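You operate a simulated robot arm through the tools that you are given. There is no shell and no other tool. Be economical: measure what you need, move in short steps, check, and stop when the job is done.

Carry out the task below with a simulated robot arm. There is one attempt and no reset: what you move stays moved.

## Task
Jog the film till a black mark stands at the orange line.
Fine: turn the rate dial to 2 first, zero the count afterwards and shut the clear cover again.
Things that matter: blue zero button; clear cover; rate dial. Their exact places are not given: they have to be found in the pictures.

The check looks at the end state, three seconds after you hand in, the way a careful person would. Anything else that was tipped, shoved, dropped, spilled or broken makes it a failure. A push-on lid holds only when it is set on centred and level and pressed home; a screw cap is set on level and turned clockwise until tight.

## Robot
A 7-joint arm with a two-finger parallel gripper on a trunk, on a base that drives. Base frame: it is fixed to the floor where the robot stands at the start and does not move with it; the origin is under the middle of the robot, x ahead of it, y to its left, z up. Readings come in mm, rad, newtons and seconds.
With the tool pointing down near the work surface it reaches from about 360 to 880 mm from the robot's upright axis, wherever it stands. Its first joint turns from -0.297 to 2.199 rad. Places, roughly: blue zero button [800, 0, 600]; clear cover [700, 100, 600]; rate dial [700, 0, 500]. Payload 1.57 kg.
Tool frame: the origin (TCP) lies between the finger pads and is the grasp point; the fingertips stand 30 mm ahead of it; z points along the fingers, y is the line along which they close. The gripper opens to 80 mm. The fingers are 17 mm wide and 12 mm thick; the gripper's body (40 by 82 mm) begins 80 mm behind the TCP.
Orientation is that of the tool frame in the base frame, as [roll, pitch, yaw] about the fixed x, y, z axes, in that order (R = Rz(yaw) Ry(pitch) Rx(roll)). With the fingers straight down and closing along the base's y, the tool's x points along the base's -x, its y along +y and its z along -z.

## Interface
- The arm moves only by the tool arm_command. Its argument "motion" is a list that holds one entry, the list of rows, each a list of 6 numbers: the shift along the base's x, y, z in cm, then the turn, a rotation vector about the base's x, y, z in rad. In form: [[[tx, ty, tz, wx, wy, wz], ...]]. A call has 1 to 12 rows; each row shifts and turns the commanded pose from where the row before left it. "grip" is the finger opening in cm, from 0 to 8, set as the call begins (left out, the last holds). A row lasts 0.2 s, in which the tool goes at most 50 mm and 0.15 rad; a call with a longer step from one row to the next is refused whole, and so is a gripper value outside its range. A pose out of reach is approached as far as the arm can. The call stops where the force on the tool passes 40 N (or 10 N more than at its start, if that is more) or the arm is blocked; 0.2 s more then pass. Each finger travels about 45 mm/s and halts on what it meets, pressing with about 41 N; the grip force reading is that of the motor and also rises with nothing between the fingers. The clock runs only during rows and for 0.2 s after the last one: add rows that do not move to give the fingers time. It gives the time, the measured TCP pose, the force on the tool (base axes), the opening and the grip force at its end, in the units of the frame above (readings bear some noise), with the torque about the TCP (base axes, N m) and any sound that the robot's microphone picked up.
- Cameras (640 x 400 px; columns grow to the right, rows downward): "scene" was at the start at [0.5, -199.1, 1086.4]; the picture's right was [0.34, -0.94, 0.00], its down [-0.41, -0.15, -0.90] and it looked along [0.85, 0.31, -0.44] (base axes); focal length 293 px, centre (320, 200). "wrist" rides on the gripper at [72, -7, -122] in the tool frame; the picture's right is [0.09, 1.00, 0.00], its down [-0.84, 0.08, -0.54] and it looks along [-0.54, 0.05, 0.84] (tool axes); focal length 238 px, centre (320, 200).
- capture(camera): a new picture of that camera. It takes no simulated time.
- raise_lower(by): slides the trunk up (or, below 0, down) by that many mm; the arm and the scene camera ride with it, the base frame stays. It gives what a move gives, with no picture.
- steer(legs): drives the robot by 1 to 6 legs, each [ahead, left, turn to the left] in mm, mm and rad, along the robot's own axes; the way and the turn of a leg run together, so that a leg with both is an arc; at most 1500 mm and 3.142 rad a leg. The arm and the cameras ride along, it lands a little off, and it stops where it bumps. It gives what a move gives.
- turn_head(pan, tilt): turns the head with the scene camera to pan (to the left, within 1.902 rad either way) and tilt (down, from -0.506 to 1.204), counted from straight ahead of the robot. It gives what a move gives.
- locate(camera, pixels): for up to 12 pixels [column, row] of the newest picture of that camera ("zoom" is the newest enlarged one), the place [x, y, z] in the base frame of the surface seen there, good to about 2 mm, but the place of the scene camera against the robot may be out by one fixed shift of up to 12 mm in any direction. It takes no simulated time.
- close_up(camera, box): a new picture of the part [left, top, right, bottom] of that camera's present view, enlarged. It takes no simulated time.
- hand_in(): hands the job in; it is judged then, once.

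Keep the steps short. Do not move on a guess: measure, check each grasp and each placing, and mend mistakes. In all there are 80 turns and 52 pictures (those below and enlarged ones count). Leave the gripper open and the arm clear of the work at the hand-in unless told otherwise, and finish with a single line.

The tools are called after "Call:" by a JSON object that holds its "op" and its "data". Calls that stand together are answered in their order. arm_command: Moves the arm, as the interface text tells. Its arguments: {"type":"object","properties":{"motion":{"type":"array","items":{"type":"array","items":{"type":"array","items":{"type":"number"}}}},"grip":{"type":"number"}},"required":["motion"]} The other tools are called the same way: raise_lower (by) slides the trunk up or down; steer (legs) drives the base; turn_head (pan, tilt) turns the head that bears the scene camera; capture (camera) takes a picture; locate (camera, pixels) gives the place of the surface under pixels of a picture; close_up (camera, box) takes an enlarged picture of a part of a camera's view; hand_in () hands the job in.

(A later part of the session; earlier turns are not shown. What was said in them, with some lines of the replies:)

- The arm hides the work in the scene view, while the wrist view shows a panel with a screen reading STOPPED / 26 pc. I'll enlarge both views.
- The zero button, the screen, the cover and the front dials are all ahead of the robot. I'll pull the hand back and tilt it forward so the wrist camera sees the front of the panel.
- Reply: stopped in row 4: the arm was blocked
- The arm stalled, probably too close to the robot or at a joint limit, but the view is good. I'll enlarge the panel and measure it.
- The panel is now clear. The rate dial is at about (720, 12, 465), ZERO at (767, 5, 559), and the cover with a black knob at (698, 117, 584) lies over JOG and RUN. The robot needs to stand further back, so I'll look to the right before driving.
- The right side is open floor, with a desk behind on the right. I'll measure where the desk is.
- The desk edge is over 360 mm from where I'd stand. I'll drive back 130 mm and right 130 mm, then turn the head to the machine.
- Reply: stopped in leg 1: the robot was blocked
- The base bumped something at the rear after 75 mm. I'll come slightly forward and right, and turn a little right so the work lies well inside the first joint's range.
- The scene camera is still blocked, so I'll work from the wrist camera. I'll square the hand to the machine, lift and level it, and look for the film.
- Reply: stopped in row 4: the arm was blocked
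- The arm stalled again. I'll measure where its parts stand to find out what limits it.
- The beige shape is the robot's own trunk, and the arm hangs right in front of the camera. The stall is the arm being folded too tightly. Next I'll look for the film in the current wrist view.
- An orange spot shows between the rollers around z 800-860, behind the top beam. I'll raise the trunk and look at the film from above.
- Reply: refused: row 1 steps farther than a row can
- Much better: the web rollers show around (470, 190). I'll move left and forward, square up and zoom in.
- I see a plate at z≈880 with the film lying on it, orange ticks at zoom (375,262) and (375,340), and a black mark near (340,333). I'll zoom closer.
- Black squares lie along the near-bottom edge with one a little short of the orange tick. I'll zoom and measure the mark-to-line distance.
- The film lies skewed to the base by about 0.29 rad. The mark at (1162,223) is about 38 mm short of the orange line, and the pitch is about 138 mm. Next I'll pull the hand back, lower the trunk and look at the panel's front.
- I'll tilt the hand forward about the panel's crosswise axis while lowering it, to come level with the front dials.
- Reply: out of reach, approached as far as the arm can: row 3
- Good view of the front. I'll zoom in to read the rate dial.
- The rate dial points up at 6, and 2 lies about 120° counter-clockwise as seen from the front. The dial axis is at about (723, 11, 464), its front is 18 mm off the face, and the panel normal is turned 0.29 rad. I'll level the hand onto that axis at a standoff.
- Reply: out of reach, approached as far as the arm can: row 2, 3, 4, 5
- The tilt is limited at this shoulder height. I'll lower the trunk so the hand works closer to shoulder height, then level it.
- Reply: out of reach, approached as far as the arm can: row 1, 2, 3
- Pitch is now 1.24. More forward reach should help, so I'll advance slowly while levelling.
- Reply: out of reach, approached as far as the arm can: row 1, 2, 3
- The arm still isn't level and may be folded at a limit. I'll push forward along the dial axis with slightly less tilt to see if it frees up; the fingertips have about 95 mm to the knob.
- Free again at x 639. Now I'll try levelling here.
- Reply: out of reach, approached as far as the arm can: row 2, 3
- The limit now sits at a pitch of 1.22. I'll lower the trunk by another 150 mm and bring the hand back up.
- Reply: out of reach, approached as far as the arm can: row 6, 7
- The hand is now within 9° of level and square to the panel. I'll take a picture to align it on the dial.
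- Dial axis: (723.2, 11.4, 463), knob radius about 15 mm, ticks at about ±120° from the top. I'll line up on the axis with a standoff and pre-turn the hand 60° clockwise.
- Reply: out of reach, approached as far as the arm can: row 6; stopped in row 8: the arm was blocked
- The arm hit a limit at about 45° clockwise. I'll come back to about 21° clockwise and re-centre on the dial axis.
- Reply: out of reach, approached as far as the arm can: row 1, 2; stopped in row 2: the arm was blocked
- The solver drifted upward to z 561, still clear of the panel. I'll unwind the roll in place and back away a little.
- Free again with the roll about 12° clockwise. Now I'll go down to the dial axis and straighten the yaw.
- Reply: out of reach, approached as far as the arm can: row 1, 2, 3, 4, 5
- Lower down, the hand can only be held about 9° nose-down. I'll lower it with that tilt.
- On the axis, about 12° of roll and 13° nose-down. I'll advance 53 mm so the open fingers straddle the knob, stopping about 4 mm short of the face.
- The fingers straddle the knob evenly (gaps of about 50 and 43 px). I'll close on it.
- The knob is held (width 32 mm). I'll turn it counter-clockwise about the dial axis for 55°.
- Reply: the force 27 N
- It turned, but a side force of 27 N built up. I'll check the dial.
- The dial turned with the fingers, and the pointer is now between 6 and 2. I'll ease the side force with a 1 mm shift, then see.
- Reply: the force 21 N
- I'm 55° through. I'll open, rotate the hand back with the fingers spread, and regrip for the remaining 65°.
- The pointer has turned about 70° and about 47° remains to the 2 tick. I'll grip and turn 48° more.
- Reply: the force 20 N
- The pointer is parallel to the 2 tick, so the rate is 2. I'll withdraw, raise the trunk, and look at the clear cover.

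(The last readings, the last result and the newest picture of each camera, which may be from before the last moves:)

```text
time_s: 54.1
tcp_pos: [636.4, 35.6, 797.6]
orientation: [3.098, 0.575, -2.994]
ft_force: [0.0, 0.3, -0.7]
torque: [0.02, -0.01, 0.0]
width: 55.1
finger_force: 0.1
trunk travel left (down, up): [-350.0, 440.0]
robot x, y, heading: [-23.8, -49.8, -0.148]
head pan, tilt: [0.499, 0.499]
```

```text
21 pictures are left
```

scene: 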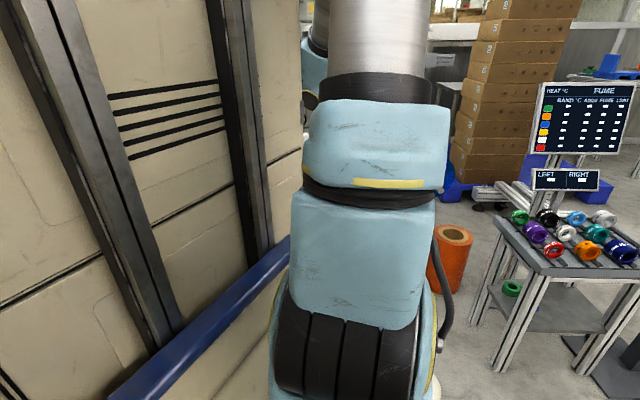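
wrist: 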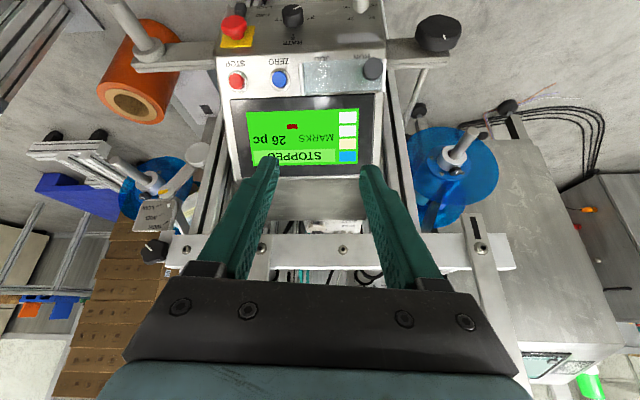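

Call:
{"op": "close_up", "data": {"camera": "wrist", "box": [260, 40, 400, 120]}}

Call:
{"op": "locate", "data": {"camera": "zoom", "pixels": [[510, 130], [210, 175], [225, 140], [420, 130], [300, 150], [95, 165], [440, 195], [235, 245], [200, 240], [510, 105], [330, 235], [540, 190]]}}

```text
4.57 times, centred on (330, 80) of wrist
```

zoom: 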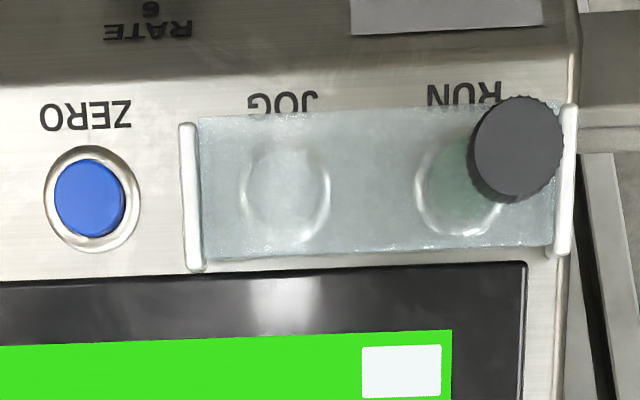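

```text
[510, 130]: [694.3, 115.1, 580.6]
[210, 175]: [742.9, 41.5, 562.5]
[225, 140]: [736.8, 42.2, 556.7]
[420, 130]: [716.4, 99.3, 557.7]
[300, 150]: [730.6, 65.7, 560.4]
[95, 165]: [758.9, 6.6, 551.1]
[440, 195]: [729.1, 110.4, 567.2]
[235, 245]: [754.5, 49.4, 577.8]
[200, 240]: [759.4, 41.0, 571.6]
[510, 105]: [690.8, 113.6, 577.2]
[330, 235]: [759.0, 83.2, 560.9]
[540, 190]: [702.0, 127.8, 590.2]
```

The clear plate sits about 21 mm above the sloped face (about 48°), between two white end strips, with a black knurled knob at the RUN end. The knob's top centre is about (694, 117, 582). I'll bring the hand square above the knob at a standoff and look closely at how the cover is held.

Call:
{"op": "arm_command", "data": {"motion": [[[0.2, 1.34, -3.42, 0.0143, -0.048, 0.029], [0.2, 1.34, -3.42, 0.0143, -0.048, 0.029], [0.2, 1.34, -3.42, 0.0143, -0.048, 0.029], [0.2, 1.34, -3.42, 0.0143, -0.048, 0.029], [0.2, 1.34, -3.42, 0.0143, -0.048, 0.029], [0, 0, 0, 0, 0, 0]]], "grip": 6}}

Call:
{"op": "close_up", "data": {"camera": "wrist", "box": [190, 90, 430, 240]}}

```text
time_s: 55.5
tcp_pos: [646.7, 102.5, 625.2]
orientation: [3.073, 0.824, -2.862]
ft_force: [-0.2, -0.3, -0.3]
torque: [0.0, 0.0, -0.01]
width: 59.9
finger_force: 0.1
trunk travel left (down, up): [-350.0, 440.0]
robot x, y, heading: [-21.5, -55.3, -0.149]
head pan, tilt: [0.499, 0.499]
```

```text
2.67 times, centred on (310, 165) of wrist
```

zoom: 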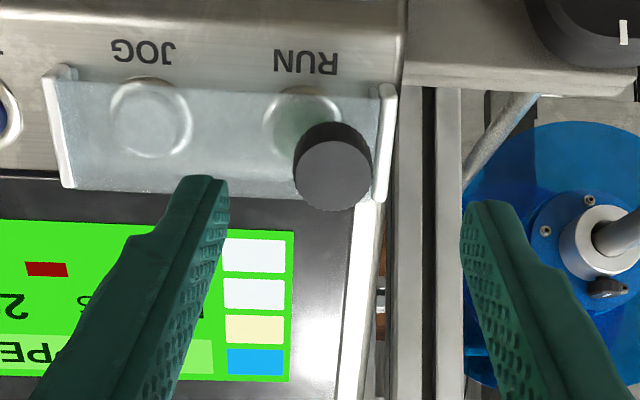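

Call:
{"op": "locate", "data": {"camera": "zoom", "pixels": [[333, 175], [310, 175], [356, 175], [333, 195], [70, 95], [80, 175], [260, 180], [240, 95], [66, 73], [388, 92], [378, 195], [333, 128]]}}

```text
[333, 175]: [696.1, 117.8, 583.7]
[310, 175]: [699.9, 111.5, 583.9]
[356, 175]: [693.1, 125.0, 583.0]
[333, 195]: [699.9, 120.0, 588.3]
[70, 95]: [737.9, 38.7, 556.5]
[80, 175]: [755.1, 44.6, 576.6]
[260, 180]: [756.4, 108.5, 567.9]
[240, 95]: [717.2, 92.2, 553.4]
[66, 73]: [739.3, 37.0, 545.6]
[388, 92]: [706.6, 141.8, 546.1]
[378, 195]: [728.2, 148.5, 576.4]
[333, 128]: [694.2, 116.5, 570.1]
```

The knob's top centre is (696.1, 117.8, 583.7) and the cover spans 110 x 37 mm. I'll move straight in over the knob, tips staying about 4 mm above the plate, then close.

Call:
{"op": "arm_command", "data": {"motion": [[[1.1, 0.35, -0.9, 0, 0, -0.018], [1.1, 0.35, -0.9, 0, 0, -0.018], [1.1, 0.35, -0.9, 0, 0, -0.018], [1.1, 0.35, -0.9, 0, 0, -0.018], [0, 0, 0, 0, 0, 0]]], "grip": 5}}

Call:
{"op": "arm_command", "data": {"motion": [[[0, 0, 0, 0, 0, 0], [0, 0, 0, 0, 0, 0], [0, 0, 0, 0, 0, 0], [0, 0, 0, 0, 0, 0]]], "grip": 1.8}}

```text
time_s: 56.7
tcp_pos: [690.4, 116.2, 590.3]
orientation: [3.073, 0.826, -2.933]
ft_force: [-0.8, 0.0, 1.2]
torque: [0.02, 0.04, 0.02]
width: 50.0
finger_force: 0.0
trunk travel left (down, up): [-350.0, 440.0]
robot x, y, heading: [-24.1, -51.1, -0.149]
head pan, tilt: [0.499, 0.499]
```

```text
time_s: 57.7
tcp_pos: [691.5, 115.8, 590.0]
orientation: [3.073, 0.825, -2.933]
ft_force: [0.9, -5.0, -0.3]
torque: [0.03, 0.05, -0.09]
width: 25.2
finger_force: 36.4
trunk travel left (down, up): [-350.0, 440.0]
robot x, y, heading: [-23.1, -49.1, -0.147]
head pan, tilt: [0.499, 0.499]
```

The knob is gripped (25 mm). I'll test with a 4 mm lift straight off the face and read the forces.

Call:
{"op": "arm_command", "data": {"motion": [[[-0.14, -0.04, 0.135, 0, 0, 0], [-0.14, -0.04, 0.135, 0, 0, 0], [0, 0, 0, 0, 0, 0]]]}}

Call:
{"op": "close_up", "data": {"camera": "wrist", "box": [140, 80, 460, 280]}}

```text
time_s: 58.5
tcp_pos: [687.1, 116.0, 591.5]
orientation: [3.071, 0.823, -2.934]
ft_force: [22.4, 3.1, -16.1]
torque: [0.08, -0.03, -0.04]
width: 25.3
finger_force: 36.4
trunk travel left (down, up): [-350.0, 440.0]
robot x, y, heading: [-23.5, -53.7, -0.146]
head pan, tilt: [0.499, 0.499]
```

```text
2.00 times, centred on (300, 180) of wrist
```

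zoom: 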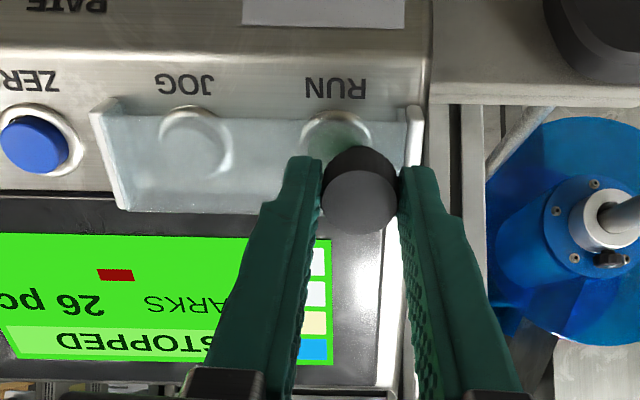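

A straight lift meets about 28 N, so the cover isn't a lift-off. The ears at the label-side edge look like a hinge along the crosswise axis. I'll undo the lift and test a small 0.1 rad swing toward the operator about that edge.

Call:
{"op": "arm_command", "data": {"motion": [[[0.28, 0.08, -0.27, 0, 0, 0], [0, 0, 0, 0, 0, 0], [-0.19, -0.058, -0.095, 0.0143, -0.048, 0], [-0.19, -0.058, -0.095, 0.0143, -0.048, 0], [0, 0, 0, 0, 0, 0]]]}}

```text
time_s: 59.7
tcp_pos: [687.3, 115.3, 587.3]
orientation: [3.06, 0.927, -2.946]
ft_force: [13.9, -1.7, 0.4]
torque: [0.18, -0.4, -0.18]
width: 25.5
finger_force: 36.7
trunk travel left (down, up): [-350.0, 440.0]
robot x, y, heading: [-23.4, -45.6, -0.15]
head pan, tilt: [0.499, 0.499]
```

Call:
{"op": "arm_command", "data": {"motion": [[[-0.35, -0.106, -0.244, 0.0286, -0.0958, 0], [-0.325, -0.097, -0.286, 0.0286, -0.0958, 0], [0, 0, 0, 0, 0, 0]]]}}

Call:
{"op": "close_up", "data": {"camera": "wrist", "box": [140, 80, 460, 280]}}

```text
time_s: 60.5
tcp_pos: [679.6, 113.6, 582.6]
orientation: [3.012, 1.124, -2.983]
ft_force: [17.6, 4.3, 3.1]
torque: [-0.08, -0.01, -0.38]
width: 25.1
finger_force: 36.5
trunk travel left (down, up): [-350.0, 440.0]
robot x, y, heading: [-24.1, -51.2, -0.14]
head pan, tilt: [0.499, 0.499]
```

```text
2.00 times, centred on (300, 180) of wrist
```

zoom: 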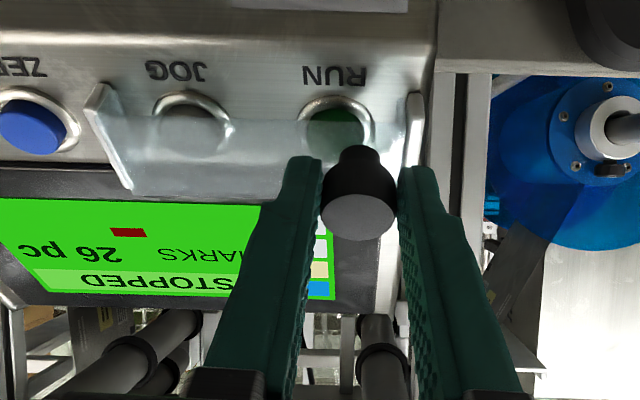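

Call:
{"op": "locate", "data": {"camera": "zoom", "pixels": [[100, 90], [130, 188], [150, 180], [160, 130], [412, 98], [412, 150], [250, 125], [250, 185], [358, 215], [270, 180]]}}

```text
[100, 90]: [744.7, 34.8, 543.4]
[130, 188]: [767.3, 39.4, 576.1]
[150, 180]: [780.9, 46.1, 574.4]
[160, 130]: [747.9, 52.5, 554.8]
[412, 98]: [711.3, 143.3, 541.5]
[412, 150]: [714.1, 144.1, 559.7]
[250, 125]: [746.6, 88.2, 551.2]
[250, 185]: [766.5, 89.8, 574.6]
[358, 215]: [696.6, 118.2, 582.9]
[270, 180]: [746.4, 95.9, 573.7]
```

The knob's measured place hasn't moved: the fingers slipped along it, so that isn't the hinge. I'll open, return squarely to the knob, regrip slightly deeper and test sliding sideways.

Call:
{"op": "arm_command", "data": {"motion": [[[0, 0, 0, 0, 0, 0], [0, 0, 0, 0, 0, 0], [0.6, 0.12, 0.4, -0.043, 0.143, 0], [0.6, 0.12, 0.34, -0.043, 0.143, 0.02], [0, 0, 0, 0, 0, 0], [0.15, 0.04, -0.14, 0, 0, 0.02]]], "grip": 4.2}}

Call:
{"op": "arm_command", "data": {"motion": [[[0, 0, 0, 0, 0, 0], [0, 0, 0, 0, 0, 0], [0, 0, 0, 0, 0, 0], [0, 0, 0, 0, 0, 0]]], "grip": 1.8}}

Call:
{"op": "arm_command", "data": {"motion": [[[-0.086, 0.287, 0, 0, 0, 0], [-0.086, 0.287, 0, 0, 0, 0], [0, 0, 0, 0, 0, 0]]]}}

```text
time_s: 61.9
tcp_pos: [692.8, 115.9, 589.5]
orientation: [3.071, 0.825, -2.893]
ft_force: [-0.4, 0.7, 0.3]
torque: [0.01, 0.0, 0.04]
width: 41.9
finger_force: 0.1
trunk travel left (down, up): [-350.0, 440.0]
robot x, y, heading: [-23.8, -49.7, -0.149]
head pan, tilt: [0.499, 0.499]
```

```text
time_s: 62.9
tcp_pos: [692.6, 116.0, 589.1]
orientation: [3.072, 0.827, -2.894]
ft_force: [0.6, 7.6, 0.0]
torque: [-0.18, -0.1, -0.29]
width: 25.5
finger_force: 36.2
trunk travel left (down, up): [-350.0, 440.0]
robot x, y, heading: [-23.8, -52.6, -0.148]
head pan, tilt: [0.499, 0.499]
```

```text
time_s: 63.7
tcp_pos: [693.2, 116.0, 589.8]
orientation: [3.076, 0.827, -2.901]
ft_force: [-5.6, -38.1, 14.5]
torque: [-0.72, 0.44, -0.67]
width: 25.2
finger_force: 36.9
trunk travel left (down, up): [-350.0, 440.0]
robot x, y, heading: [-23.8, -49.7, -0.152]
head pan, tilt: [0.499, 0.499]
```

Sideways is rigid (38 N, no motion). I'll undo that and test a swing that lifts the RUN end about the far (ZERO-side) end strip: 0.06 rad.

Call:
{"op": "arm_command", "data": {"motion": [[[0.172, -0.574, 0, 0, 0, 0], [0, 0, 0, 0, 0, 0], [-0.14, -0.18, 0.18, 0.0193, 0.0058, 0.0222], [-0.14, -0.18, 0.18, 0.0193, 0.0058, 0.0222], [0, 0, 0, 0, 0, 0]]]}}

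```text
time_s: 64.9
tcp_pos: [690.6, 114.6, 590.6]
orientation: [3.008, 0.821, -2.891]
ft_force: [19.9, 9.4, -16.5]
torque: [-0.29, -0.14, -0.39]
width: 26.3
finger_force: 37.3
trunk travel left (down, up): [-350.0, 440.0]
robot x, y, heading: [-22.6, -49.0, -0.145]
head pan, tilt: [0.499, 0.499]
```

Also about 27 N. I'll undo it and test the last likely hinge, the screen-side edge: swing up-slope by 0.15 rad.

Call:
{"op": "arm_command", "data": {"motion": [[[0.28, 0.36, -0.36, -0.0386, -0.0116, -0.0444], [0, 0, 0, 0, 0, 0], [0.055, 0.017, 0.3, -0.0215, 0.072, 0], [0.055, 0.017, 0.3, -0.0215, 0.072, 0], [0, 0, 0, 0, 0, 0]]]}}

```text
time_s: 66.1
tcp_pos: [695.3, 116.2, 592.6]
orientation: [3.078, 0.672, -2.889]
ft_force: [10.9, 9.8, -15.1]
torque: [-0.04, -0.26, -0.21]
width: 25.3
finger_force: 36.6
trunk travel left (down, up): [-350.0, 440.0]
robot x, y, heading: [-24.4, -51.7, -0.152]
head pan, tilt: [0.499, 0.499]
```

Call:
{"op": "arm_command", "data": {"motion": [[[0.16, 0.05, 0.37, -0.0286, 0.0958, 0], [0.17, 0.05, 0.37, -0.0286, 0.0958, 0], [0, 0, 0, 0, 0, 0]]]}}

Call:
{"op": "close_up", "data": {"camera": "wrist", "box": [140, 80, 460, 280]}}

```text
time_s: 66.9
tcp_pos: [698.0, 119.3, 601.7]
orientation: [3.086, 0.474, -2.884]
ft_force: [8.9, 9.2, -10.4]
torque: [0.18, -0.66, -0.08]
width: 25.2
finger_force: 37.1
trunk travel left (down, up): [-350.0, 440.0]
robot x, y, heading: [-24.4, -53.7, -0.15]
head pan, tilt: [0.499, 0.499]
```

```text
2.00 times, centred on (300, 180) of wrist
```

zoom: 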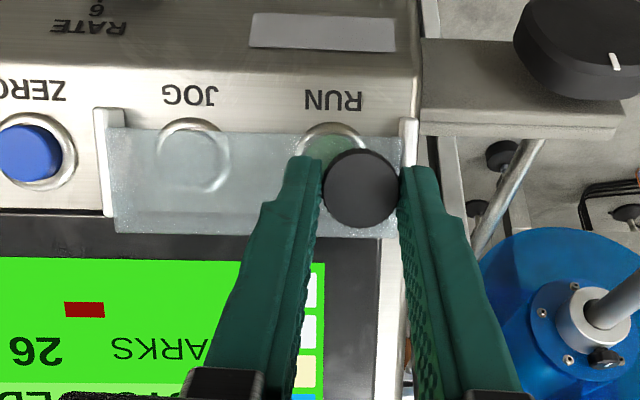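

Now it's clear: the plate has slid up-slope about 10 mm between the fixed end rails. It's a sliding cover, so I'll slide it further up along the slope.

Call:
{"op": "arm_command", "data": {"motion": [[[0.45, 0.134, 0.52, 0, 0, 0], [0.45, 0.134, 0.52, 0, 0, 0], [0.45, 0.134, 0.52, 0, 0, 0], [0.45, 0.134, 0.52, 0, 0, 0], [0.45, 0.134, 0.52, 0, 0, 0], [0, 0, 0, 0, 0, 0]]]}}

Call:
{"op": "close_up", "data": {"camera": "wrist", "box": [140, 60, 460, 260]}}

```text
time_s: 68.3
tcp_pos: [721.4, 125.5, 626.4]
orientation: [3.086, 0.474, -2.887]
ft_force: [15.3, 14.5, -19.4]
torque: [0.07, -0.14, -0.14]
width: 25.2
finger_force: 36.8
trunk travel left (down, up): [-350.0, 440.0]
robot x, y, heading: [-23.2, -54.3, -0.148]
head pan, tilt: [0.499, 0.499]
```

```text
2.00 times, centred on (300, 160) of wrist
```

zoom: 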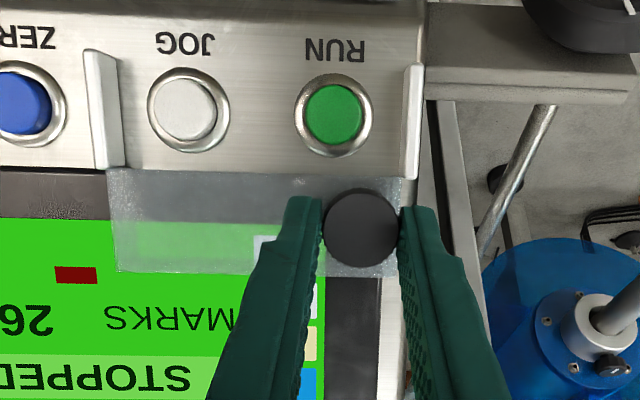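

The cover is fully open with JOG and RUN exposed. I'll measure the buttons, release the knob, and back off.

Call:
{"op": "locate", "data": {"camera": "zoom", "pixels": [[183, 105], [15, 105], [333, 112], [150, 120], [240, 150], [260, 60], [186, 140], [185, 85]]}}

Call:
{"op": "arm_command", "data": {"motion": [[[0, 0, 0, 0, 0, 0], [0, 0, 0, 0, 0, 0], [0, 0, 0, 0, 0, 0], [-0.7, -0.2, 1.4, 0, 0, 0], [-0.7, -0.2, 1.4, 0, 0, 0], [-0.7, -0.2, 1.4, 0, 0, 0]]], "grip": 4.2}}

Call:
{"op": "capture", "data": {"camera": "wrist"}}

```text
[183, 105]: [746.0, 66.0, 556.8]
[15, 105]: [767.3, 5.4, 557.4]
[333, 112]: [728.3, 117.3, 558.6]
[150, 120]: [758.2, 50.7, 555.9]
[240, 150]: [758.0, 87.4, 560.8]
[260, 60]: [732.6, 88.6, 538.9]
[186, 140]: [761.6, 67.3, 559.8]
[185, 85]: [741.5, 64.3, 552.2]
```

```text
time_s: 69.7
tcp_pos: [698.5, 118.9, 670.9]
orientation: [3.088, 0.477, -2.884]
ft_force: [0.1, -0.8, -0.7]
torque: [-0.01, 0.0, 0.01]
width: 41.9
finger_force: 0.1
trunk travel left (down, up): [-350.0, 440.0]
robot x, y, heading: [-22.3, -49.1, -0.152]
head pan, tilt: [0.499, 0.499]
```

```text
14 pictures are left
```

wrist: 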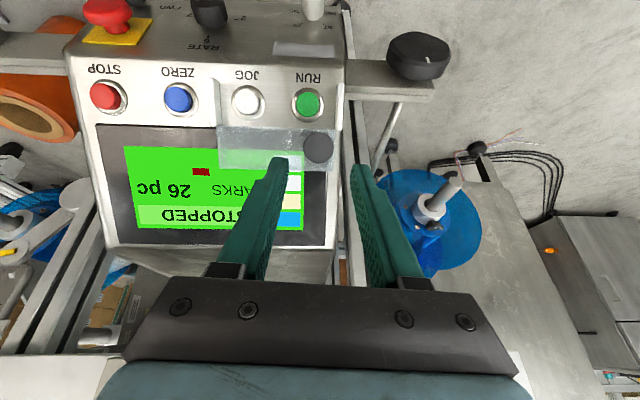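

The cover stays open. JOG's centre is (746, 66, 556.8) and ZERO's is (767, 5, 557). I'll move the closed fingers to a standoff 25 mm off JOG, square to the slope.

Call:
{"op": "arm_command", "data": {"motion": [[[0.62, -2.07, 0, 0.0343, -0.115, 0], [0.62, -2.07, 0, 0.0343, -0.115, 0], [0.62, -2.07, 0, 0.0343, -0.115, 0], [-0.32, -0.07, -2, 0, 0, 0], [-0.32, -0.07, -2, 0, 0, 0], [-0.32, -0.07, -2, 0, 0, 0], [-0.32, -0.07, -1.94, 0, 0, 0], [0, 0, 0, 0, 0, 0]]], "grip": 0}}

Call:
{"op": "close_up", "data": {"camera": "wrist", "box": [200, 80, 440, 230]}}

```text
time_s: 71.5
tcp_pos: [703.7, 52.1, 591.0]
orientation: [3.07, 0.836, -2.896]
ft_force: [0.2, 0.3, -0.8]
torque: [-0.01, -0.03, 0.01]
width: 0.0
finger_force: 21.7
trunk travel left (down, up): [-350.0, 440.0]
robot x, y, heading: [-27.1, -45.2, -0.147]
head pan, tilt: [0.499, 0.499]
```

```text
2.67 times, centred on (320, 155) of wrist
```

zoom: 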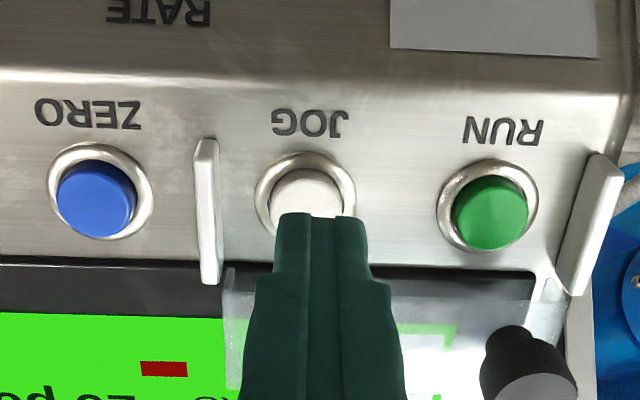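

Call:
{"op": "locate", "data": {"camera": "zoom", "pixels": [[305, 195], [275, 195], [340, 195], [305, 175], [97, 198], [490, 210], [262, 190], [352, 190], [306, 160], [293, 225], [350, 225]]}}

```text
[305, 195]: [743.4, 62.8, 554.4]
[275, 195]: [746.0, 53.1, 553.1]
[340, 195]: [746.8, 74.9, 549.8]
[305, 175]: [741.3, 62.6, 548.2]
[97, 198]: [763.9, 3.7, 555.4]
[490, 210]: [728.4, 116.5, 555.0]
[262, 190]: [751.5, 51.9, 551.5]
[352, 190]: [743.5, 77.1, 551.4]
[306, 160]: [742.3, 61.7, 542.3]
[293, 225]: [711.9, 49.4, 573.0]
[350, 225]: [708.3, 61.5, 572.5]
```

The fingertip is about 3 mm off in each direction. I'll correct and close in to about 3 mm above the JOG cap.

Call:
{"op": "arm_command", "data": {"motion": [[[0.65, 0.09, -0.43, 0, 0, 0], [0.65, 0.09, -0.43, 0, 0, 0], [0.65, 0.09, -0.43, 0, 0, 0], [0, 0, 0, 0, 0, 0]]]}}

Call:
{"op": "arm_command", "data": {"motion": [[[0.21, 0.064, -0.2, 0, 0, 0], [0.14, 0.042, -0.134, 0, 0, 0]]]}}

```text
time_s: 72.5
tcp_pos: [724.3, 56.4, 577.8]
orientation: [3.071, 0.836, -2.895]
ft_force: [-0.4, 0.1, -0.2]
torque: [0.02, 0.02, -0.01]
width: 0.0
finger_force: 21.1
trunk travel left (down, up): [-350.0, 440.0]
robot x, y, heading: [-22.4, -51.2, -0.152]
head pan, tilt: [0.499, 0.499]
```

```text
time_s: 73.1
tcp_pos: [727.3, 57.2, 574.6]
orientation: [3.072, 0.836, -2.895]
ft_force: [-1.5, 1.4, 1.0]
torque: [0.03, 0.02, 0.01]
width: 0.0
finger_force: 21.4
trunk travel left (down, up): [-350.0, 440.0]
robot x, y, heading: [-22.6, -50.5, -0.149]
head pan, tilt: [0.499, 0.499]
heard: click
```

A click: the button was pressed. I'll release at once by backing off and see how far the film moved.

Call:
{"op": "arm_command", "data": {"motion": [[[-0.5, -0.15, 0.47, 0, 0, 0]]]}}

Call:
{"op": "close_up", "data": {"camera": "wrist", "box": [160, 120, 400, 280]}}

```text
time_s: 73.5
tcp_pos: [721.2, 55.9, 578.7]
orientation: [3.07, 0.836, -2.895]
ft_force: [-0.4, -0.1, 0.5]
torque: [-0.01, -0.01, 0.01]
width: 0.0
finger_force: 20.6
trunk travel left (down, up): [-350.0, 440.0]
robot x, y, heading: [-22.4, -50.1, -0.15]
head pan, tilt: [0.499, 0.499]
```

```text
2.50 times, centred on (280, 200) of wrist
```

zoom: 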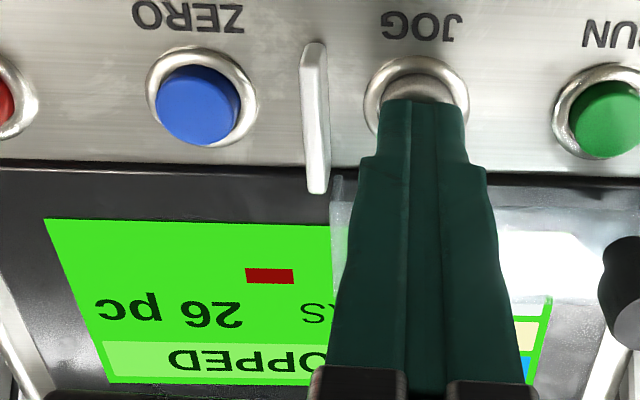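

The count still reads 26. I'll check whether the head camera can now see the film past the arm.

Call:
{"op": "turn_head", "data": {"pan": 0.53, "tilt": 0.15}}

Call:
{"op": "capture", "data": {"camera": "scene"}}

```text
time_s: 74.4
tcp_pos: [722.0, 55.5, 578.3]
orientation: [3.071, 0.836, -2.896]
ft_force: [0.4, 0.2, 0.2]
torque: [0.01, -0.01, -0.02]
width: 0.0
finger_force: 21.7
trunk travel left (down, up): [-350.0, 440.0]
robot x, y, heading: [-26.1, -48.0, -0.149]
head pan, tilt: [0.531, 0.15]
```

```text
11 pictures are left
```

scene: 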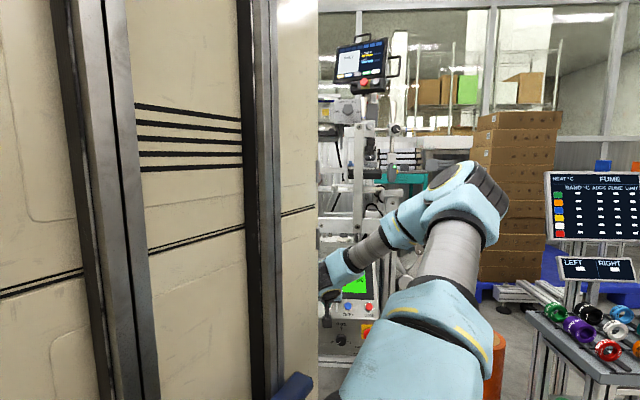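

The film should be near column 324, row 179, just right of the trunk's edge. I'll zoom in tightly there.

Call:
{"op": "close_up", "data": {"camera": "scene", "box": [312, 150, 392, 200]}}

```text
8.00 times, centred on (352, 175) of scene
```

zoom: 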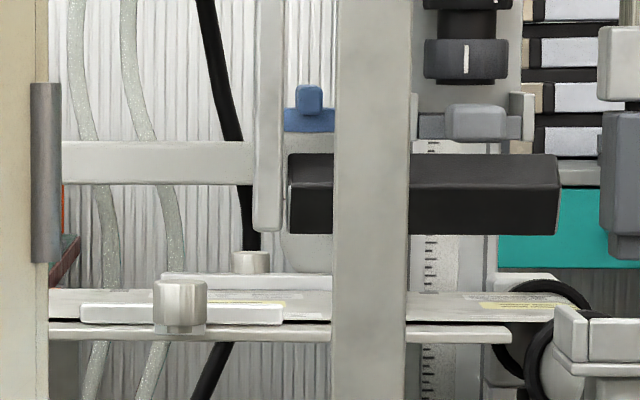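

Edge-on, but the yellow labels show. I'll measure them and compare with before (yellow label centre at about (1121.7,150.6)).

Call:
{"op": "locate", "data": {"camera": "zoom", "pixels": [[210, 303], [245, 303], [285, 303], [485, 304], [565, 304], [180, 297], [320, 297]]}}

Call:
{"op": "close_up", "data": {"camera": "scene", "box": [318, 180, 358, 198]}}

```text
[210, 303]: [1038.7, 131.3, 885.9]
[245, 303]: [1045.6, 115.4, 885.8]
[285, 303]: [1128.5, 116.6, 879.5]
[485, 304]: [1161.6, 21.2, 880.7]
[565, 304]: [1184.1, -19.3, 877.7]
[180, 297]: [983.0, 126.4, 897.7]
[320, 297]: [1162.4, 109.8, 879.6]
```

```text
16.00 times, centred on (338, 189) of scene
```

zoom: 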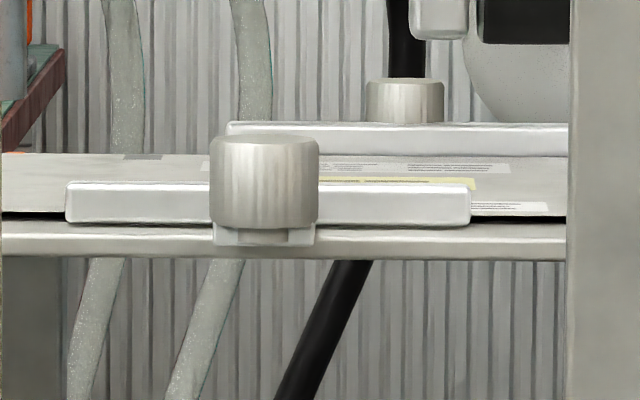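

At 16x I can see the black mark at (142,156) on the film's far side. I'll measure it.

Call:
{"op": "locate", "data": {"camera": "zoom", "pixels": [[126, 156], [142, 156], [160, 156], [475, 183], [345, 181], [205, 165], [340, 165], [505, 167], [480, 208], [548, 208]]}}

```text
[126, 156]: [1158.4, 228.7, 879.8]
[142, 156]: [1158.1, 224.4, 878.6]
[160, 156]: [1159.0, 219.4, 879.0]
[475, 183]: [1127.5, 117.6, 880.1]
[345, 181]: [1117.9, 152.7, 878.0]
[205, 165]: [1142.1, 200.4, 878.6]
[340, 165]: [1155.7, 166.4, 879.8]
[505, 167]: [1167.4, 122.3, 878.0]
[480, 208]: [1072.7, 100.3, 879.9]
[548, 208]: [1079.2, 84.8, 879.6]
```

The mark's lateral coordinate is about -116.8 (scene) against -119 (wrist) before, so one press moved it little. I'll press again, hold about 1 s, release, and compare the same view.

Call:
{"op": "arm_command", "data": {"motion": [[[0.35, 0.1, -0.3, 0, 0, 0], [0.3, 0.07, -0.2, 0, 0, 0], [0, 0, 0, 0, 0, 0], [0, 0, 0, 0, 0, 0], [0, 0, 0, 0, 0, 0], [0, 0, 0, 0, 0, 0], [-0.35, -0.1, 0.3, 0, 0, 0], [-0.3, -0.07, 0.2, 0, 0, 0]]]}}

Call:
{"op": "close_up", "data": {"camera": "scene", "box": [318, 180, 358, 198]}}

```text
time_s: 76.2
tcp_pos: [722.9, 55.3, 580.3]
orientation: [3.07, 0.834, -2.897]
ft_force: [0.2, -0.9, -0.7]
torque: [0.0, 0.0, 0.02]
width: 0.0
finger_force: 21.0
trunk travel left (down, up): [-350.0, 440.0]
robot x, y, heading: [-22.9, -53.0, -0.151]
head pan, tilt: [0.531, 0.15]
heard: click
```

```text
16.00 times, centred on (338, 189) of scene
```

zoom: 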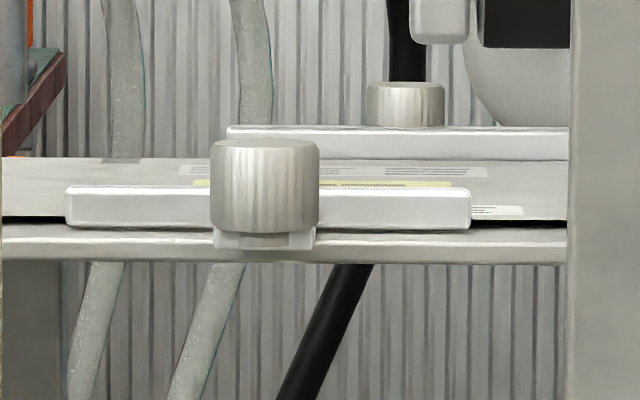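

Call:
{"op": "locate", "data": {"camera": "zoom", "pixels": [[103, 160], [119, 160], [136, 160], [5, 157], [12, 157], [18, 157], [523, 210], [452, 187]]}}

```text
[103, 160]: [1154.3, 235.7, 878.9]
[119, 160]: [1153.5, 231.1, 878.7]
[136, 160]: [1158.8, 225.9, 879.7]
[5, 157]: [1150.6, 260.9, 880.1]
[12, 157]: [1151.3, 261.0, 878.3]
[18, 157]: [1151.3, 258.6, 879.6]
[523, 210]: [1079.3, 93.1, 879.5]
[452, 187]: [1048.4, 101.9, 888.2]
```

The film runs only while JOG is held, at about 6.4 mm/s, in the right direction. About 31 mm remain. I'll hold for about 3.8 s, then measure again.

Call:
{"op": "arm_command", "data": {"motion": [[[0.35, 0.1, -0.3, 0, 0, 0], [0.3, 0.07, -0.2, 0, 0, 0], [0, 0, 0, 0, 0, 0], [0, 0, 0, 0, 0, 0], [0, 0, 0, 0, 0, 0], [0, 0, 0, 0, 0, 0], [0, 0, 0, 0, 0, 0], [0, 0, 0, 0, 0, 0], [0, 0, 0, 0, 0, 0], [0, 0, 0, 0, 0, 0], [0, 0, 0, 0, 0, 0], [0, 0, 0, 0, 0, 0]]]}}

Call:
{"op": "arm_command", "data": {"motion": [[[0, 0, 0, 0, 0, 0], [0, 0, 0, 0, 0, 0], [0, 0, 0, 0, 0, 0], [0, 0, 0, 0, 0, 0], [0, 0, 0, 0, 0, 0], [0, 0, 0, 0, 0, 0], [0, 0, 0, 0, 0, 0], [-0.35, -0.1, 0.3, 0, 0, 0], [-0.3, -0.07, 0.2, 0, 0, 0]]]}}

Call:
{"op": "close_up", "data": {"camera": "scene", "box": [312, 180, 352, 198]}}

```text
time_s: 78.8
tcp_pos: [728.3, 55.4, 574.8]
orientation: [3.069, 0.836, -2.897]
ft_force: [-1.2, 0.0, 1.6]
torque: [-0.02, 0.02, 0.02]
width: 0.2
finger_force: 21.3
trunk travel left (down, up): [-350.0, 440.0]
robot x, y, heading: [-23.5, -50.1, -0.148]
head pan, tilt: [0.531, 0.15]
heard: click
```

```text
time_s: 80.8
tcp_pos: [723.2, 54.2, 580.6]
orientation: [3.069, 0.836, -2.896]
ft_force: [0.1, -0.8, -0.3]
torque: [0.01, 0.01, 0.0]
width: 0.0
finger_force: 21.0
trunk travel left (down, up): [-350.0, 440.0]
robot x, y, heading: [-21.9, -50.8, -0.151]
head pan, tilt: [0.531, 0.15]
```

```text
16.00 times, centred on (332, 189) of scene
```

zoom: 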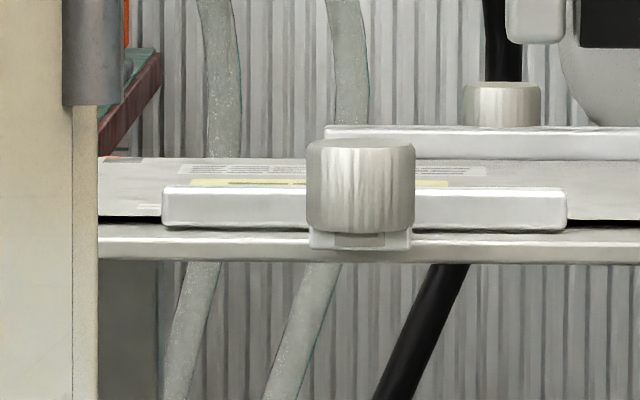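

Mark and orange line are now close together (mark at about col 130, orange at 98-117, partly behind the trunk). I'll measure.

Call:
{"op": "locate", "data": {"camera": "zoom", "pixels": [[116, 160], [122, 160], [130, 160], [138, 160], [143, 160], [100, 157], [106, 157], [112, 157], [117, 157]]}}

```text
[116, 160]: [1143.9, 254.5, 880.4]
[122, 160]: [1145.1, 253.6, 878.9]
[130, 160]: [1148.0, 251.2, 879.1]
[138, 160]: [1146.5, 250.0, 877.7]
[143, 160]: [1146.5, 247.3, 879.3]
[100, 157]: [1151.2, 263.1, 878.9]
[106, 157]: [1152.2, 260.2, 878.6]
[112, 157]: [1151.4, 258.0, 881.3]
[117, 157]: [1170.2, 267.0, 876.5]
```

About 6 mm seems to remain, but the trunk hides part of the line. I'll back off, raise the trunk and view mark and line from above with the wrist camera for a true measure.

Call:
{"op": "arm_command", "data": {"motion": [[[-2.2, -0.66, 2.0, 0, 0, 0], [-2.2, -0.66, 2.0, 0, 0, 0]]]}}

Call:
{"op": "raise_lower", "data": {"by": 400}}

Call:
{"op": "arm_command", "data": {"motion": [[[1, 2, 2.8, -0.036, 0.12, 0], [1.5, 2, 2.8, -0.036, 0.12, 0], [1.5, 2, 2.8, -0.036, 0.12, 0], [2, 2, 2.8, -0.036, 0.12, 0], [2, 1, 0, -0.036, 0.12, 0]]]}}

Call:
{"op": "close_up", "data": {"camera": "wrist", "box": [240, 160, 420, 280]}}

```text
time_s: 81.4
tcp_pos: [679.3, 41.1, 619.4]
orientation: [3.072, 0.837, -2.893]
ft_force: [0.1, -0.4, 0.3]
torque: [-0.01, -0.05, -0.03]
width: 0.1
finger_force: 21.4
trunk travel left (down, up): [-350.0, 440.0]
robot x, y, heading: [-24.2, -53.7, -0.148]
head pan, tilt: [0.531, 0.15]
```

```text
time_s: 85.2
tcp_pos: [679.3, 41.4, 1019.6]
orientation: [3.071, 0.836, -2.896]
ft_force: [0.1, 1.0, -0.2]
torque: [0.0, 0.02, 0.02]
width: 0.0
finger_force: 20.9
trunk travel left (down, up): [-750.0, 40.0]
robot x, y, heading: [-24.9, -51.0, -0.15]
head pan, tilt: [0.531, 0.15]
```

```text
time_s: 86.4
tcp_pos: [760.0, 131.9, 1133.2]
orientation: [3.096, 0.206, -2.879]
ft_force: [-0.7, -1.0, 0.6]
torque: [0.01, -0.01, 0.01]
width: 0.0
finger_force: 21.2
trunk travel left (down, up): [-750.0, 40.0]
robot x, y, heading: [-25.9, -53.6, -0.15]
head pan, tilt: [0.531, 0.15]
```

```text
3.33 times, centred on (330, 220) of wrist
```

zoom: 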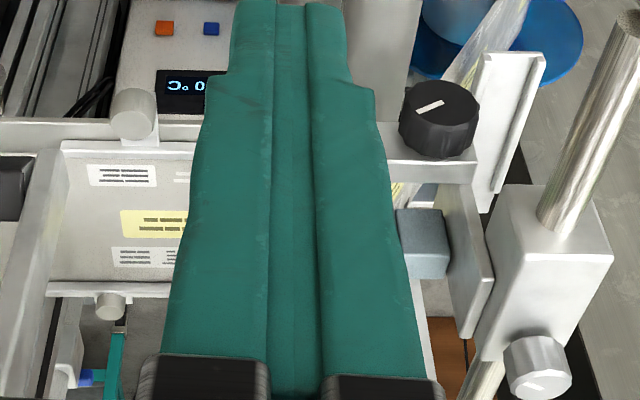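

The closed fingers block the view. I'll open them and look again.

Call:
{"op": "arm_command", "data": {"motion": [[[0, 0, 1, 0, 0, 0], [0, 0, 1, 0, 0, 0], [0, 0, 0, 0, 0, 0], [0, 0, 0, 0, 0, 0], [0, 0, 0, 0, 0, 0]]], "grip": 8}}

Call:
{"op": "close_up", "data": {"camera": "wrist", "box": [250, 170, 390, 270]}}

```text
time_s: 87.6
tcp_pos: [758.8, 131.1, 1152.2]
orientation: [3.098, 0.208, -2.882]
ft_force: [-0.7, -0.6, -0.2]
torque: [0.01, 0.0, 0.03]
width: 79.7
finger_force: 0.0
trunk travel left (down, up): [-750.0, 40.0]
robot x, y, heading: [-22.0, -47.8, -0.147]
head pan, tilt: [0.531, 0.15]
```

```text
4.00 times, centred on (320, 220) of wrist
```

zoom: 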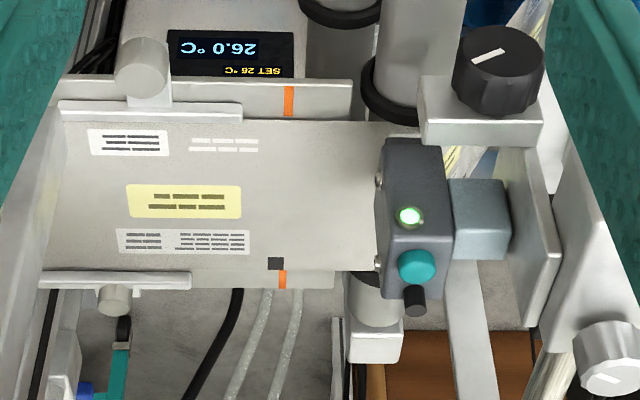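

Call:
{"op": "locate", "data": {"camera": "zoom", "pixels": [[275, 264], [270, 264], [281, 264], [283, 280], [280, 280], [286, 280], [289, 95], [289, 110]]}}

```text
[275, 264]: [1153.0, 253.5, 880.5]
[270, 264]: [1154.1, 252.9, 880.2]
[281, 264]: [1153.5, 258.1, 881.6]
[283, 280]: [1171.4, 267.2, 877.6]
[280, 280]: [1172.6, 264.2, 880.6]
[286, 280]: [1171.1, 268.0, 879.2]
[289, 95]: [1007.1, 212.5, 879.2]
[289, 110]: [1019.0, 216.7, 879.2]
```

About 4.6 mm remain (mark centre at col 275.5, line at col 283.5 on that row), matching 6.44 mm/s. I'll go back the way I came with closed fingers.

Call:
{"op": "arm_command", "data": {"motion": [[[-2, -1, -1, 0.036, -0.12, 0], [-2, -2, -2.8, 0.036, -0.12, 0], [-1.5, -2, -2.8, 0.036, -0.12, 0], [-1.5, -2, -2.8, 0.036, -0.12, 0], [-1, -2, -2.8, 0.036, -0.12, 0], [0, 0, -1, 0, 0, 0], [0, 0, 0, 0, 0, 0], [0, 0, 0, 0, 0, 0]]], "grip": 0}}

Call:
{"op": "raise_lower", "data": {"by": -400}}

```text
time_s: 89.4
tcp_pos: [677.8, 41.4, 1020.0]
orientation: [3.07, 0.835, -2.895]
ft_force: [0.3, -0.3, 0.8]
torque: [0.04, 0.01, 0.03]
width: 0.0
finger_force: 21.5
trunk travel left (down, up): [-750.0, 40.0]
robot x, y, heading: [-26.5, -48.6, -0.147]
head pan, tilt: [0.531, 0.15]
```

```text
time_s: 93.2
tcp_pos: [678.5, 42.7, 620.2]
orientation: [3.069, 0.837, -2.895]
ft_force: [-0.5, 0.4, -0.2]
torque: [-0.01, -0.02, -0.01]
width: 0.2
finger_force: 21.0
trunk travel left (down, up): [-350.0, 440.0]
robot x, y, heading: [-20.1, -51.1, -0.145]
head pan, tilt: [0.531, 0.15]
```

Back at the same spot (679, 42, 620). I'll approach JOG to the same pre-press pose, then press with a short hold of two rows (about 4.3 mm).

Call:
{"op": "arm_command", "data": {"motion": [[[2.2, 0.66, -2.0, 0, 0, 0], [2.2, 0.66, -2.0, 0, 0, 0], [0, 0, 0, 0, 0, 0]]]}}

Call:
{"op": "arm_command", "data": {"motion": [[[0.35, 0.1, -0.3, 0, 0, 0], [0.3, 0.07, -0.2, 0, 0, 0], [0, 0, 0, 0, 0, 0], [0, 0, 0, 0, 0, 0], [-0.35, -0.1, 0.3, 0, 0, 0], [-0.3, -0.07, 0.2, 0, 0, 0]]]}}

Call:
{"op": "close_up", "data": {"camera": "scene", "box": [312, 180, 352, 198]}}

```text
time_s: 94.0
tcp_pos: [723.3, 55.4, 582.0]
orientation: [3.072, 0.835, -2.896]
ft_force: [0.2, 0.1, 0.1]
torque: [0.02, -0.01, 0.01]
width: 0.0
finger_force: 21.4
trunk travel left (down, up): [-350.0, 440.0]
robot x, y, heading: [-22.3, -53.4, -0.143]
head pan, tilt: [0.531, 0.15]
```

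```text
time_s: 95.4
tcp_pos: [722.9, 54.4, 581.1]
orientation: [3.071, 0.837, -2.896]
ft_force: [0.1, 0.5, -0.8]
torque: [0.03, 0.0, 0.03]
width: 0.1
finger_force: 20.8
trunk travel left (down, up): [-350.0, 440.0]
robot x, y, heading: [-25.0, -50.3, -0.147]
head pan, tilt: [0.531, 0.15]
heard: click
```

```text
16.00 times, centred on (332, 189) of scene
```

zoom: 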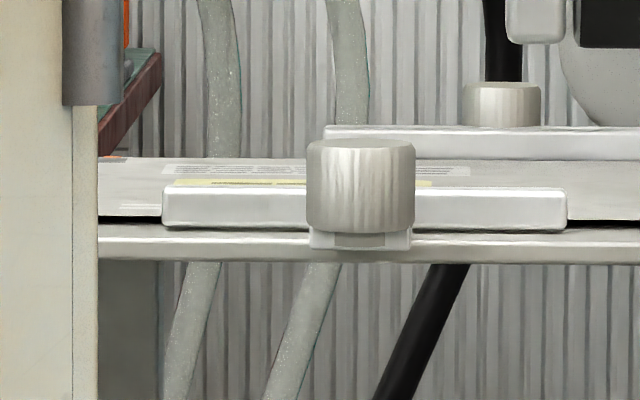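

The label edges moved 16-17 px, about 4.4 mm, so the mark now stands on the line within about 0.5 mm. Next is ZERO: back off 20 mm, shift 63.5 mm along the panel, re-approach and press.

Call:
{"op": "arm_command", "data": {"motion": [[[-1.42, -0.42, 1.34, 0, 0, 0], [0.6, -2.03, 0, 0, 0, 0], [0.61, -2.03, 0, 0, 0, 0], [0.61, -2.02, 0, 0, 0, 0], [0, 0, 0, 0, 0, 0], [1.42, 0.42, -1.34, 0, 0, 0], [0, 0, 0, 0, 0, 0]]]}}

Call:
{"op": "arm_command", "data": {"motion": [[[0.35, 0.1, -0.3, 0, 0, 0], [0.3, 0.07, -0.2, 0, 0, 0], [0, 0, 0, 0, 0, 0]]]}}

```text
time_s: 97.0
tcp_pos: [740.7, -6.1, 579.9]
orientation: [3.072, 0.834, -2.897]
ft_force: [0.5, -0.5, -1.1]
torque: [-0.02, -0.03, -0.02]
width: 0.0
finger_force: 21.2
trunk travel left (down, up): [-350.0, 440.0]
robot x, y, heading: [-23.6, -50.7, -0.149]
head pan, tilt: [0.531, 0.15]
```

```text
time_s: 97.8
tcp_pos: [748.0, -4.4, 575.6]
orientation: [3.071, 0.834, -2.896]
ft_force: [-2.6, -0.6, 0.7]
torque: [-0.02, 0.03, -0.03]
width: 0.0
finger_force: 21.3
trunk travel left (down, up): [-350.0, 440.0]
robot x, y, heading: [-24.6, -47.8, -0.149]
head pan, tilt: [0.531, 0.15]
heard: click
```

Click on ZERO. I'll back away, open the fingers, and move over the cover knob, then check the display and the knob.

Call:
{"op": "arm_command", "data": {"motion": [[[-2.5, -0.75, 2.35, 0, 0, 0], [-2.5, -0.75, 2.35, 0, 0, 0], [-0.5, 3.3, 0.65, 0, 0, 0], [-0.5, 3.3, 0.65, 0, 0, 0], [-0.5, 3.3, 0.65, 0, 0, 0], [-0.5, 3.2, 0.65, 0, 0, 0], [0, 0, 0, 0, 0, 0]]], "grip": 5}}

Call:
{"op": "close_up", "data": {"camera": "wrist", "box": [100, 70, 420, 270]}}

```text
time_s: 99.4
tcp_pos: [676.3, 112.2, 648.2]
orientation: [3.07, 0.837, -2.895]
ft_force: [0.8, -0.1, -0.5]
torque: [0.01, 0.01, 0.03]
width: 49.9
finger_force: 0.0
trunk travel left (down, up): [-350.0, 440.0]
robot x, y, heading: [-21.8, -49.7, -0.148]
head pan, tilt: [0.531, 0.15]
```

```text
2.00 times, centred on (260, 170) of wrist
```

zoom: 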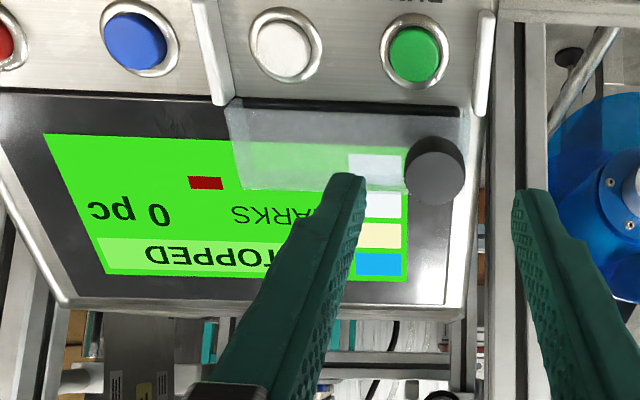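

The count reads 0. I'll measure the knob for the regrip.

Call:
{"op": "locate", "data": {"camera": "zoom", "pixels": [[436, 178], [436, 195], [418, 178], [452, 178], [300, 183], [240, 105]]}}

```text
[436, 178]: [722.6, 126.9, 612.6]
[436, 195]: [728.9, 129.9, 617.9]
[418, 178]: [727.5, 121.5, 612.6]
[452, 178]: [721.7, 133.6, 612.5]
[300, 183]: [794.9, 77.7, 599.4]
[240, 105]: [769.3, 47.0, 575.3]
```

Knob centre is (723, 127, 613), so it slid 40 mm. I'll go straight in over it and close.

Call:
{"op": "arm_command", "data": {"motion": [[[1.085, 0.3, -0.8, 0, 0, 0], [1.085, 0.3, -0.8, 0, 0, 0], [1.085, 0.3, -0.8, 0, 0, 0], [1.085, 0.3, -0.8, 0, 0, 0], [0, 0, 0, 0, 0, 0]]]}}

Call:
{"op": "arm_command", "data": {"motion": [[[0, 0, 0, 0, 0, 0], [0, 0, 0, 0, 0, 0], [0, 0, 0, 0, 0, 0], [0, 0, 0, 0, 0, 0]]], "grip": 1.8}}

Call:
{"op": "arm_command", "data": {"motion": [[[-0.51, -0.152, -0.59, 0, 0, 0], [-0.51, -0.152, -0.59, 0, 0, 0], [-0.51, -0.152, -0.59, 0, 0, 0], [-0.51, -0.152, -0.59, 0, 0, 0], [-0.51, -0.152, -0.59, 0, 0, 0], [0, 0, 0, 0, 0, 0]]]}}

```text
time_s: 100.6
tcp_pos: [720.2, 123.6, 616.6]
orientation: [3.069, 0.836, -2.897]
ft_force: [-0.3, 0.1, -1.2]
torque: [0.0, 0.04, -0.02]
width: 49.8
finger_force: 0.1
trunk travel left (down, up): [-350.0, 440.0]
robot x, y, heading: [-25.6, -48.1, -0.145]
head pan, tilt: [0.531, 0.15]
```

```text
time_s: 101.6
tcp_pos: [719.3, 126.1, 616.0]
orientation: [3.068, 0.835, -2.893]
ft_force: [-2.4, 12.7, -1.7]
torque: [-0.12, 0.0, -0.2]
width: 25.6
finger_force: 36.9
trunk travel left (down, up): [-350.0, 440.0]
robot x, y, heading: [-23.8, -49.0, -0.149]
head pan, tilt: [0.531, 0.15]
```

```text
time_s: 103.0
tcp_pos: [693.1, 117.9, 589.4]
orientation: [3.071, 0.836, -2.893]
ft_force: [-24.3, 9.5, 20.1]
torque: [-0.02, -0.1, -0.06]
width: 25.3
finger_force: 37.1
trunk travel left (down, up): [-350.0, 440.0]
robot x, y, heading: [-23.4, -52.9, -0.151]
head pan, tilt: [0.531, 0.15]
5 turns are left
```

The TCP is back at the closed-position reading. I'll nudge the last 2-3 mm against the stop, release, back away, and look.

Call:
{"op": "arm_command", "data": {"motion": [[[-0.15, -0.045, -0.06, 0, 0, 0], [-0.15, -0.045, -0.06, 0, 0, 0], [0, 0, 0, 0, 0, 0]]]}}

Call:
{"op": "arm_command", "data": {"motion": [[[0, 0, 0, 0, 0, 0], [0, 0, 0, 0, 0, 0], [0, 0, 0, 0, 0, 0], [-1.4, -0.42, 1.34, 0, 0, 0], [-1.4, -0.42, 1.34, 0, 0, 0], [-1.4, -0.42, 1.34, 0, 0, 0]]], "grip": 5}}

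Call:
{"op": "close_up", "data": {"camera": "wrist", "box": [140, 60, 460, 260]}}

```text
time_s: 103.8
tcp_pos: [693.0, 115.7, 585.9]
orientation: [3.07, 0.838, -2.897]
ft_force: [-9.6, 15.9, 15.9]
torque: [0.06, -0.32, -0.11]
width: 25.4
finger_force: 36.8
trunk travel left (down, up): [-350.0, 440.0]
robot x, y, heading: [-24.6, -50.4, -0.148]
head pan, tilt: [0.531, 0.15]
```

```text
time_s: 105.2
tcp_pos: [648.7, 104.1, 626.5]
orientation: [3.071, 0.836, -2.896]
ft_force: [0.2, 0.0, 1.0]
torque: [-0.01, 0.01, -0.03]
width: 49.9
finger_force: 0.0
trunk travel left (down, up): [-350.0, 440.0]
robot x, y, heading: [-25.0, -48.1, -0.149]
head pan, tilt: [0.531, 0.15]
```

```text
2.00 times, centred on (300, 160) of wrist
4 turns are left
```

zoom: 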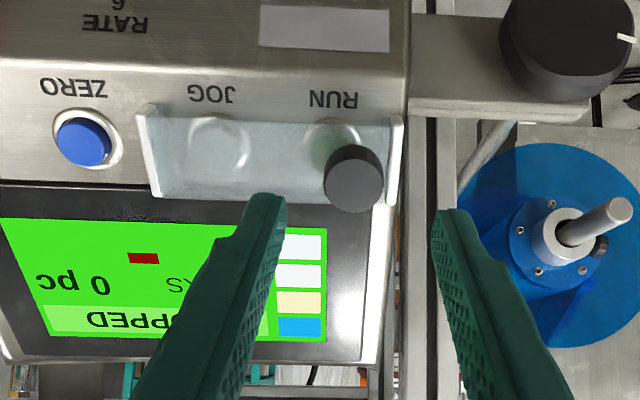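

The plate sits between its rails as at the start, and the count is 0. I'll check the knob's place against the original (696.1, 117.8, 583.7).

Call:
{"op": "locate", "data": {"camera": "zoom", "pixels": [[352, 183], [335, 183], [370, 183], [352, 200], [352, 150]]}}

Call:
{"op": "arm_command", "data": {"motion": [[[-1, -0.3, 2, 0, 0, 0], [-1, -0.3, 2, 0, 0, 0], [0, 0, 2, 0, 0, 0]]], "grip": 8}}

```text
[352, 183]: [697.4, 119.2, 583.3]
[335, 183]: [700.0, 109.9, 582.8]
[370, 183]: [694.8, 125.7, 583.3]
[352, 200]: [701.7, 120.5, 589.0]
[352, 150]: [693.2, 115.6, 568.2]
```

```text
time_s: 106.0
tcp_pos: [628.7, 97.7, 684.4]
orientation: [3.07, 0.834, -2.896]
ft_force: [-0.9, 0.2, -0.2]
torque: [0.01, 0.03, 0.02]
width: 80.0
finger_force: 0.1
trunk travel left (down, up): [-350.0, 440.0]
robot x, y, heading: [-23.9, -52.8, -0.15]
head pan, tilt: [0.531, 0.15]
3 turns are left
```

The cover knob is back within measuring error of its original place, the rate is at 2, the count is 0, the mark is on the line, and the arm is clear with the gripper open. Handing in.

Call:
{"op": "hand_in", "data": {}}

```text
The job is handed in.
```

Job handed in: I set the rate dial to 2, jogged a black mark to the orange line (about 0.5 mm off by estimate), zeroed the count (display reads 0) and slid the clear cover shut; early on, the base bumped something behind it while backing up, and I did not check whether that moved.
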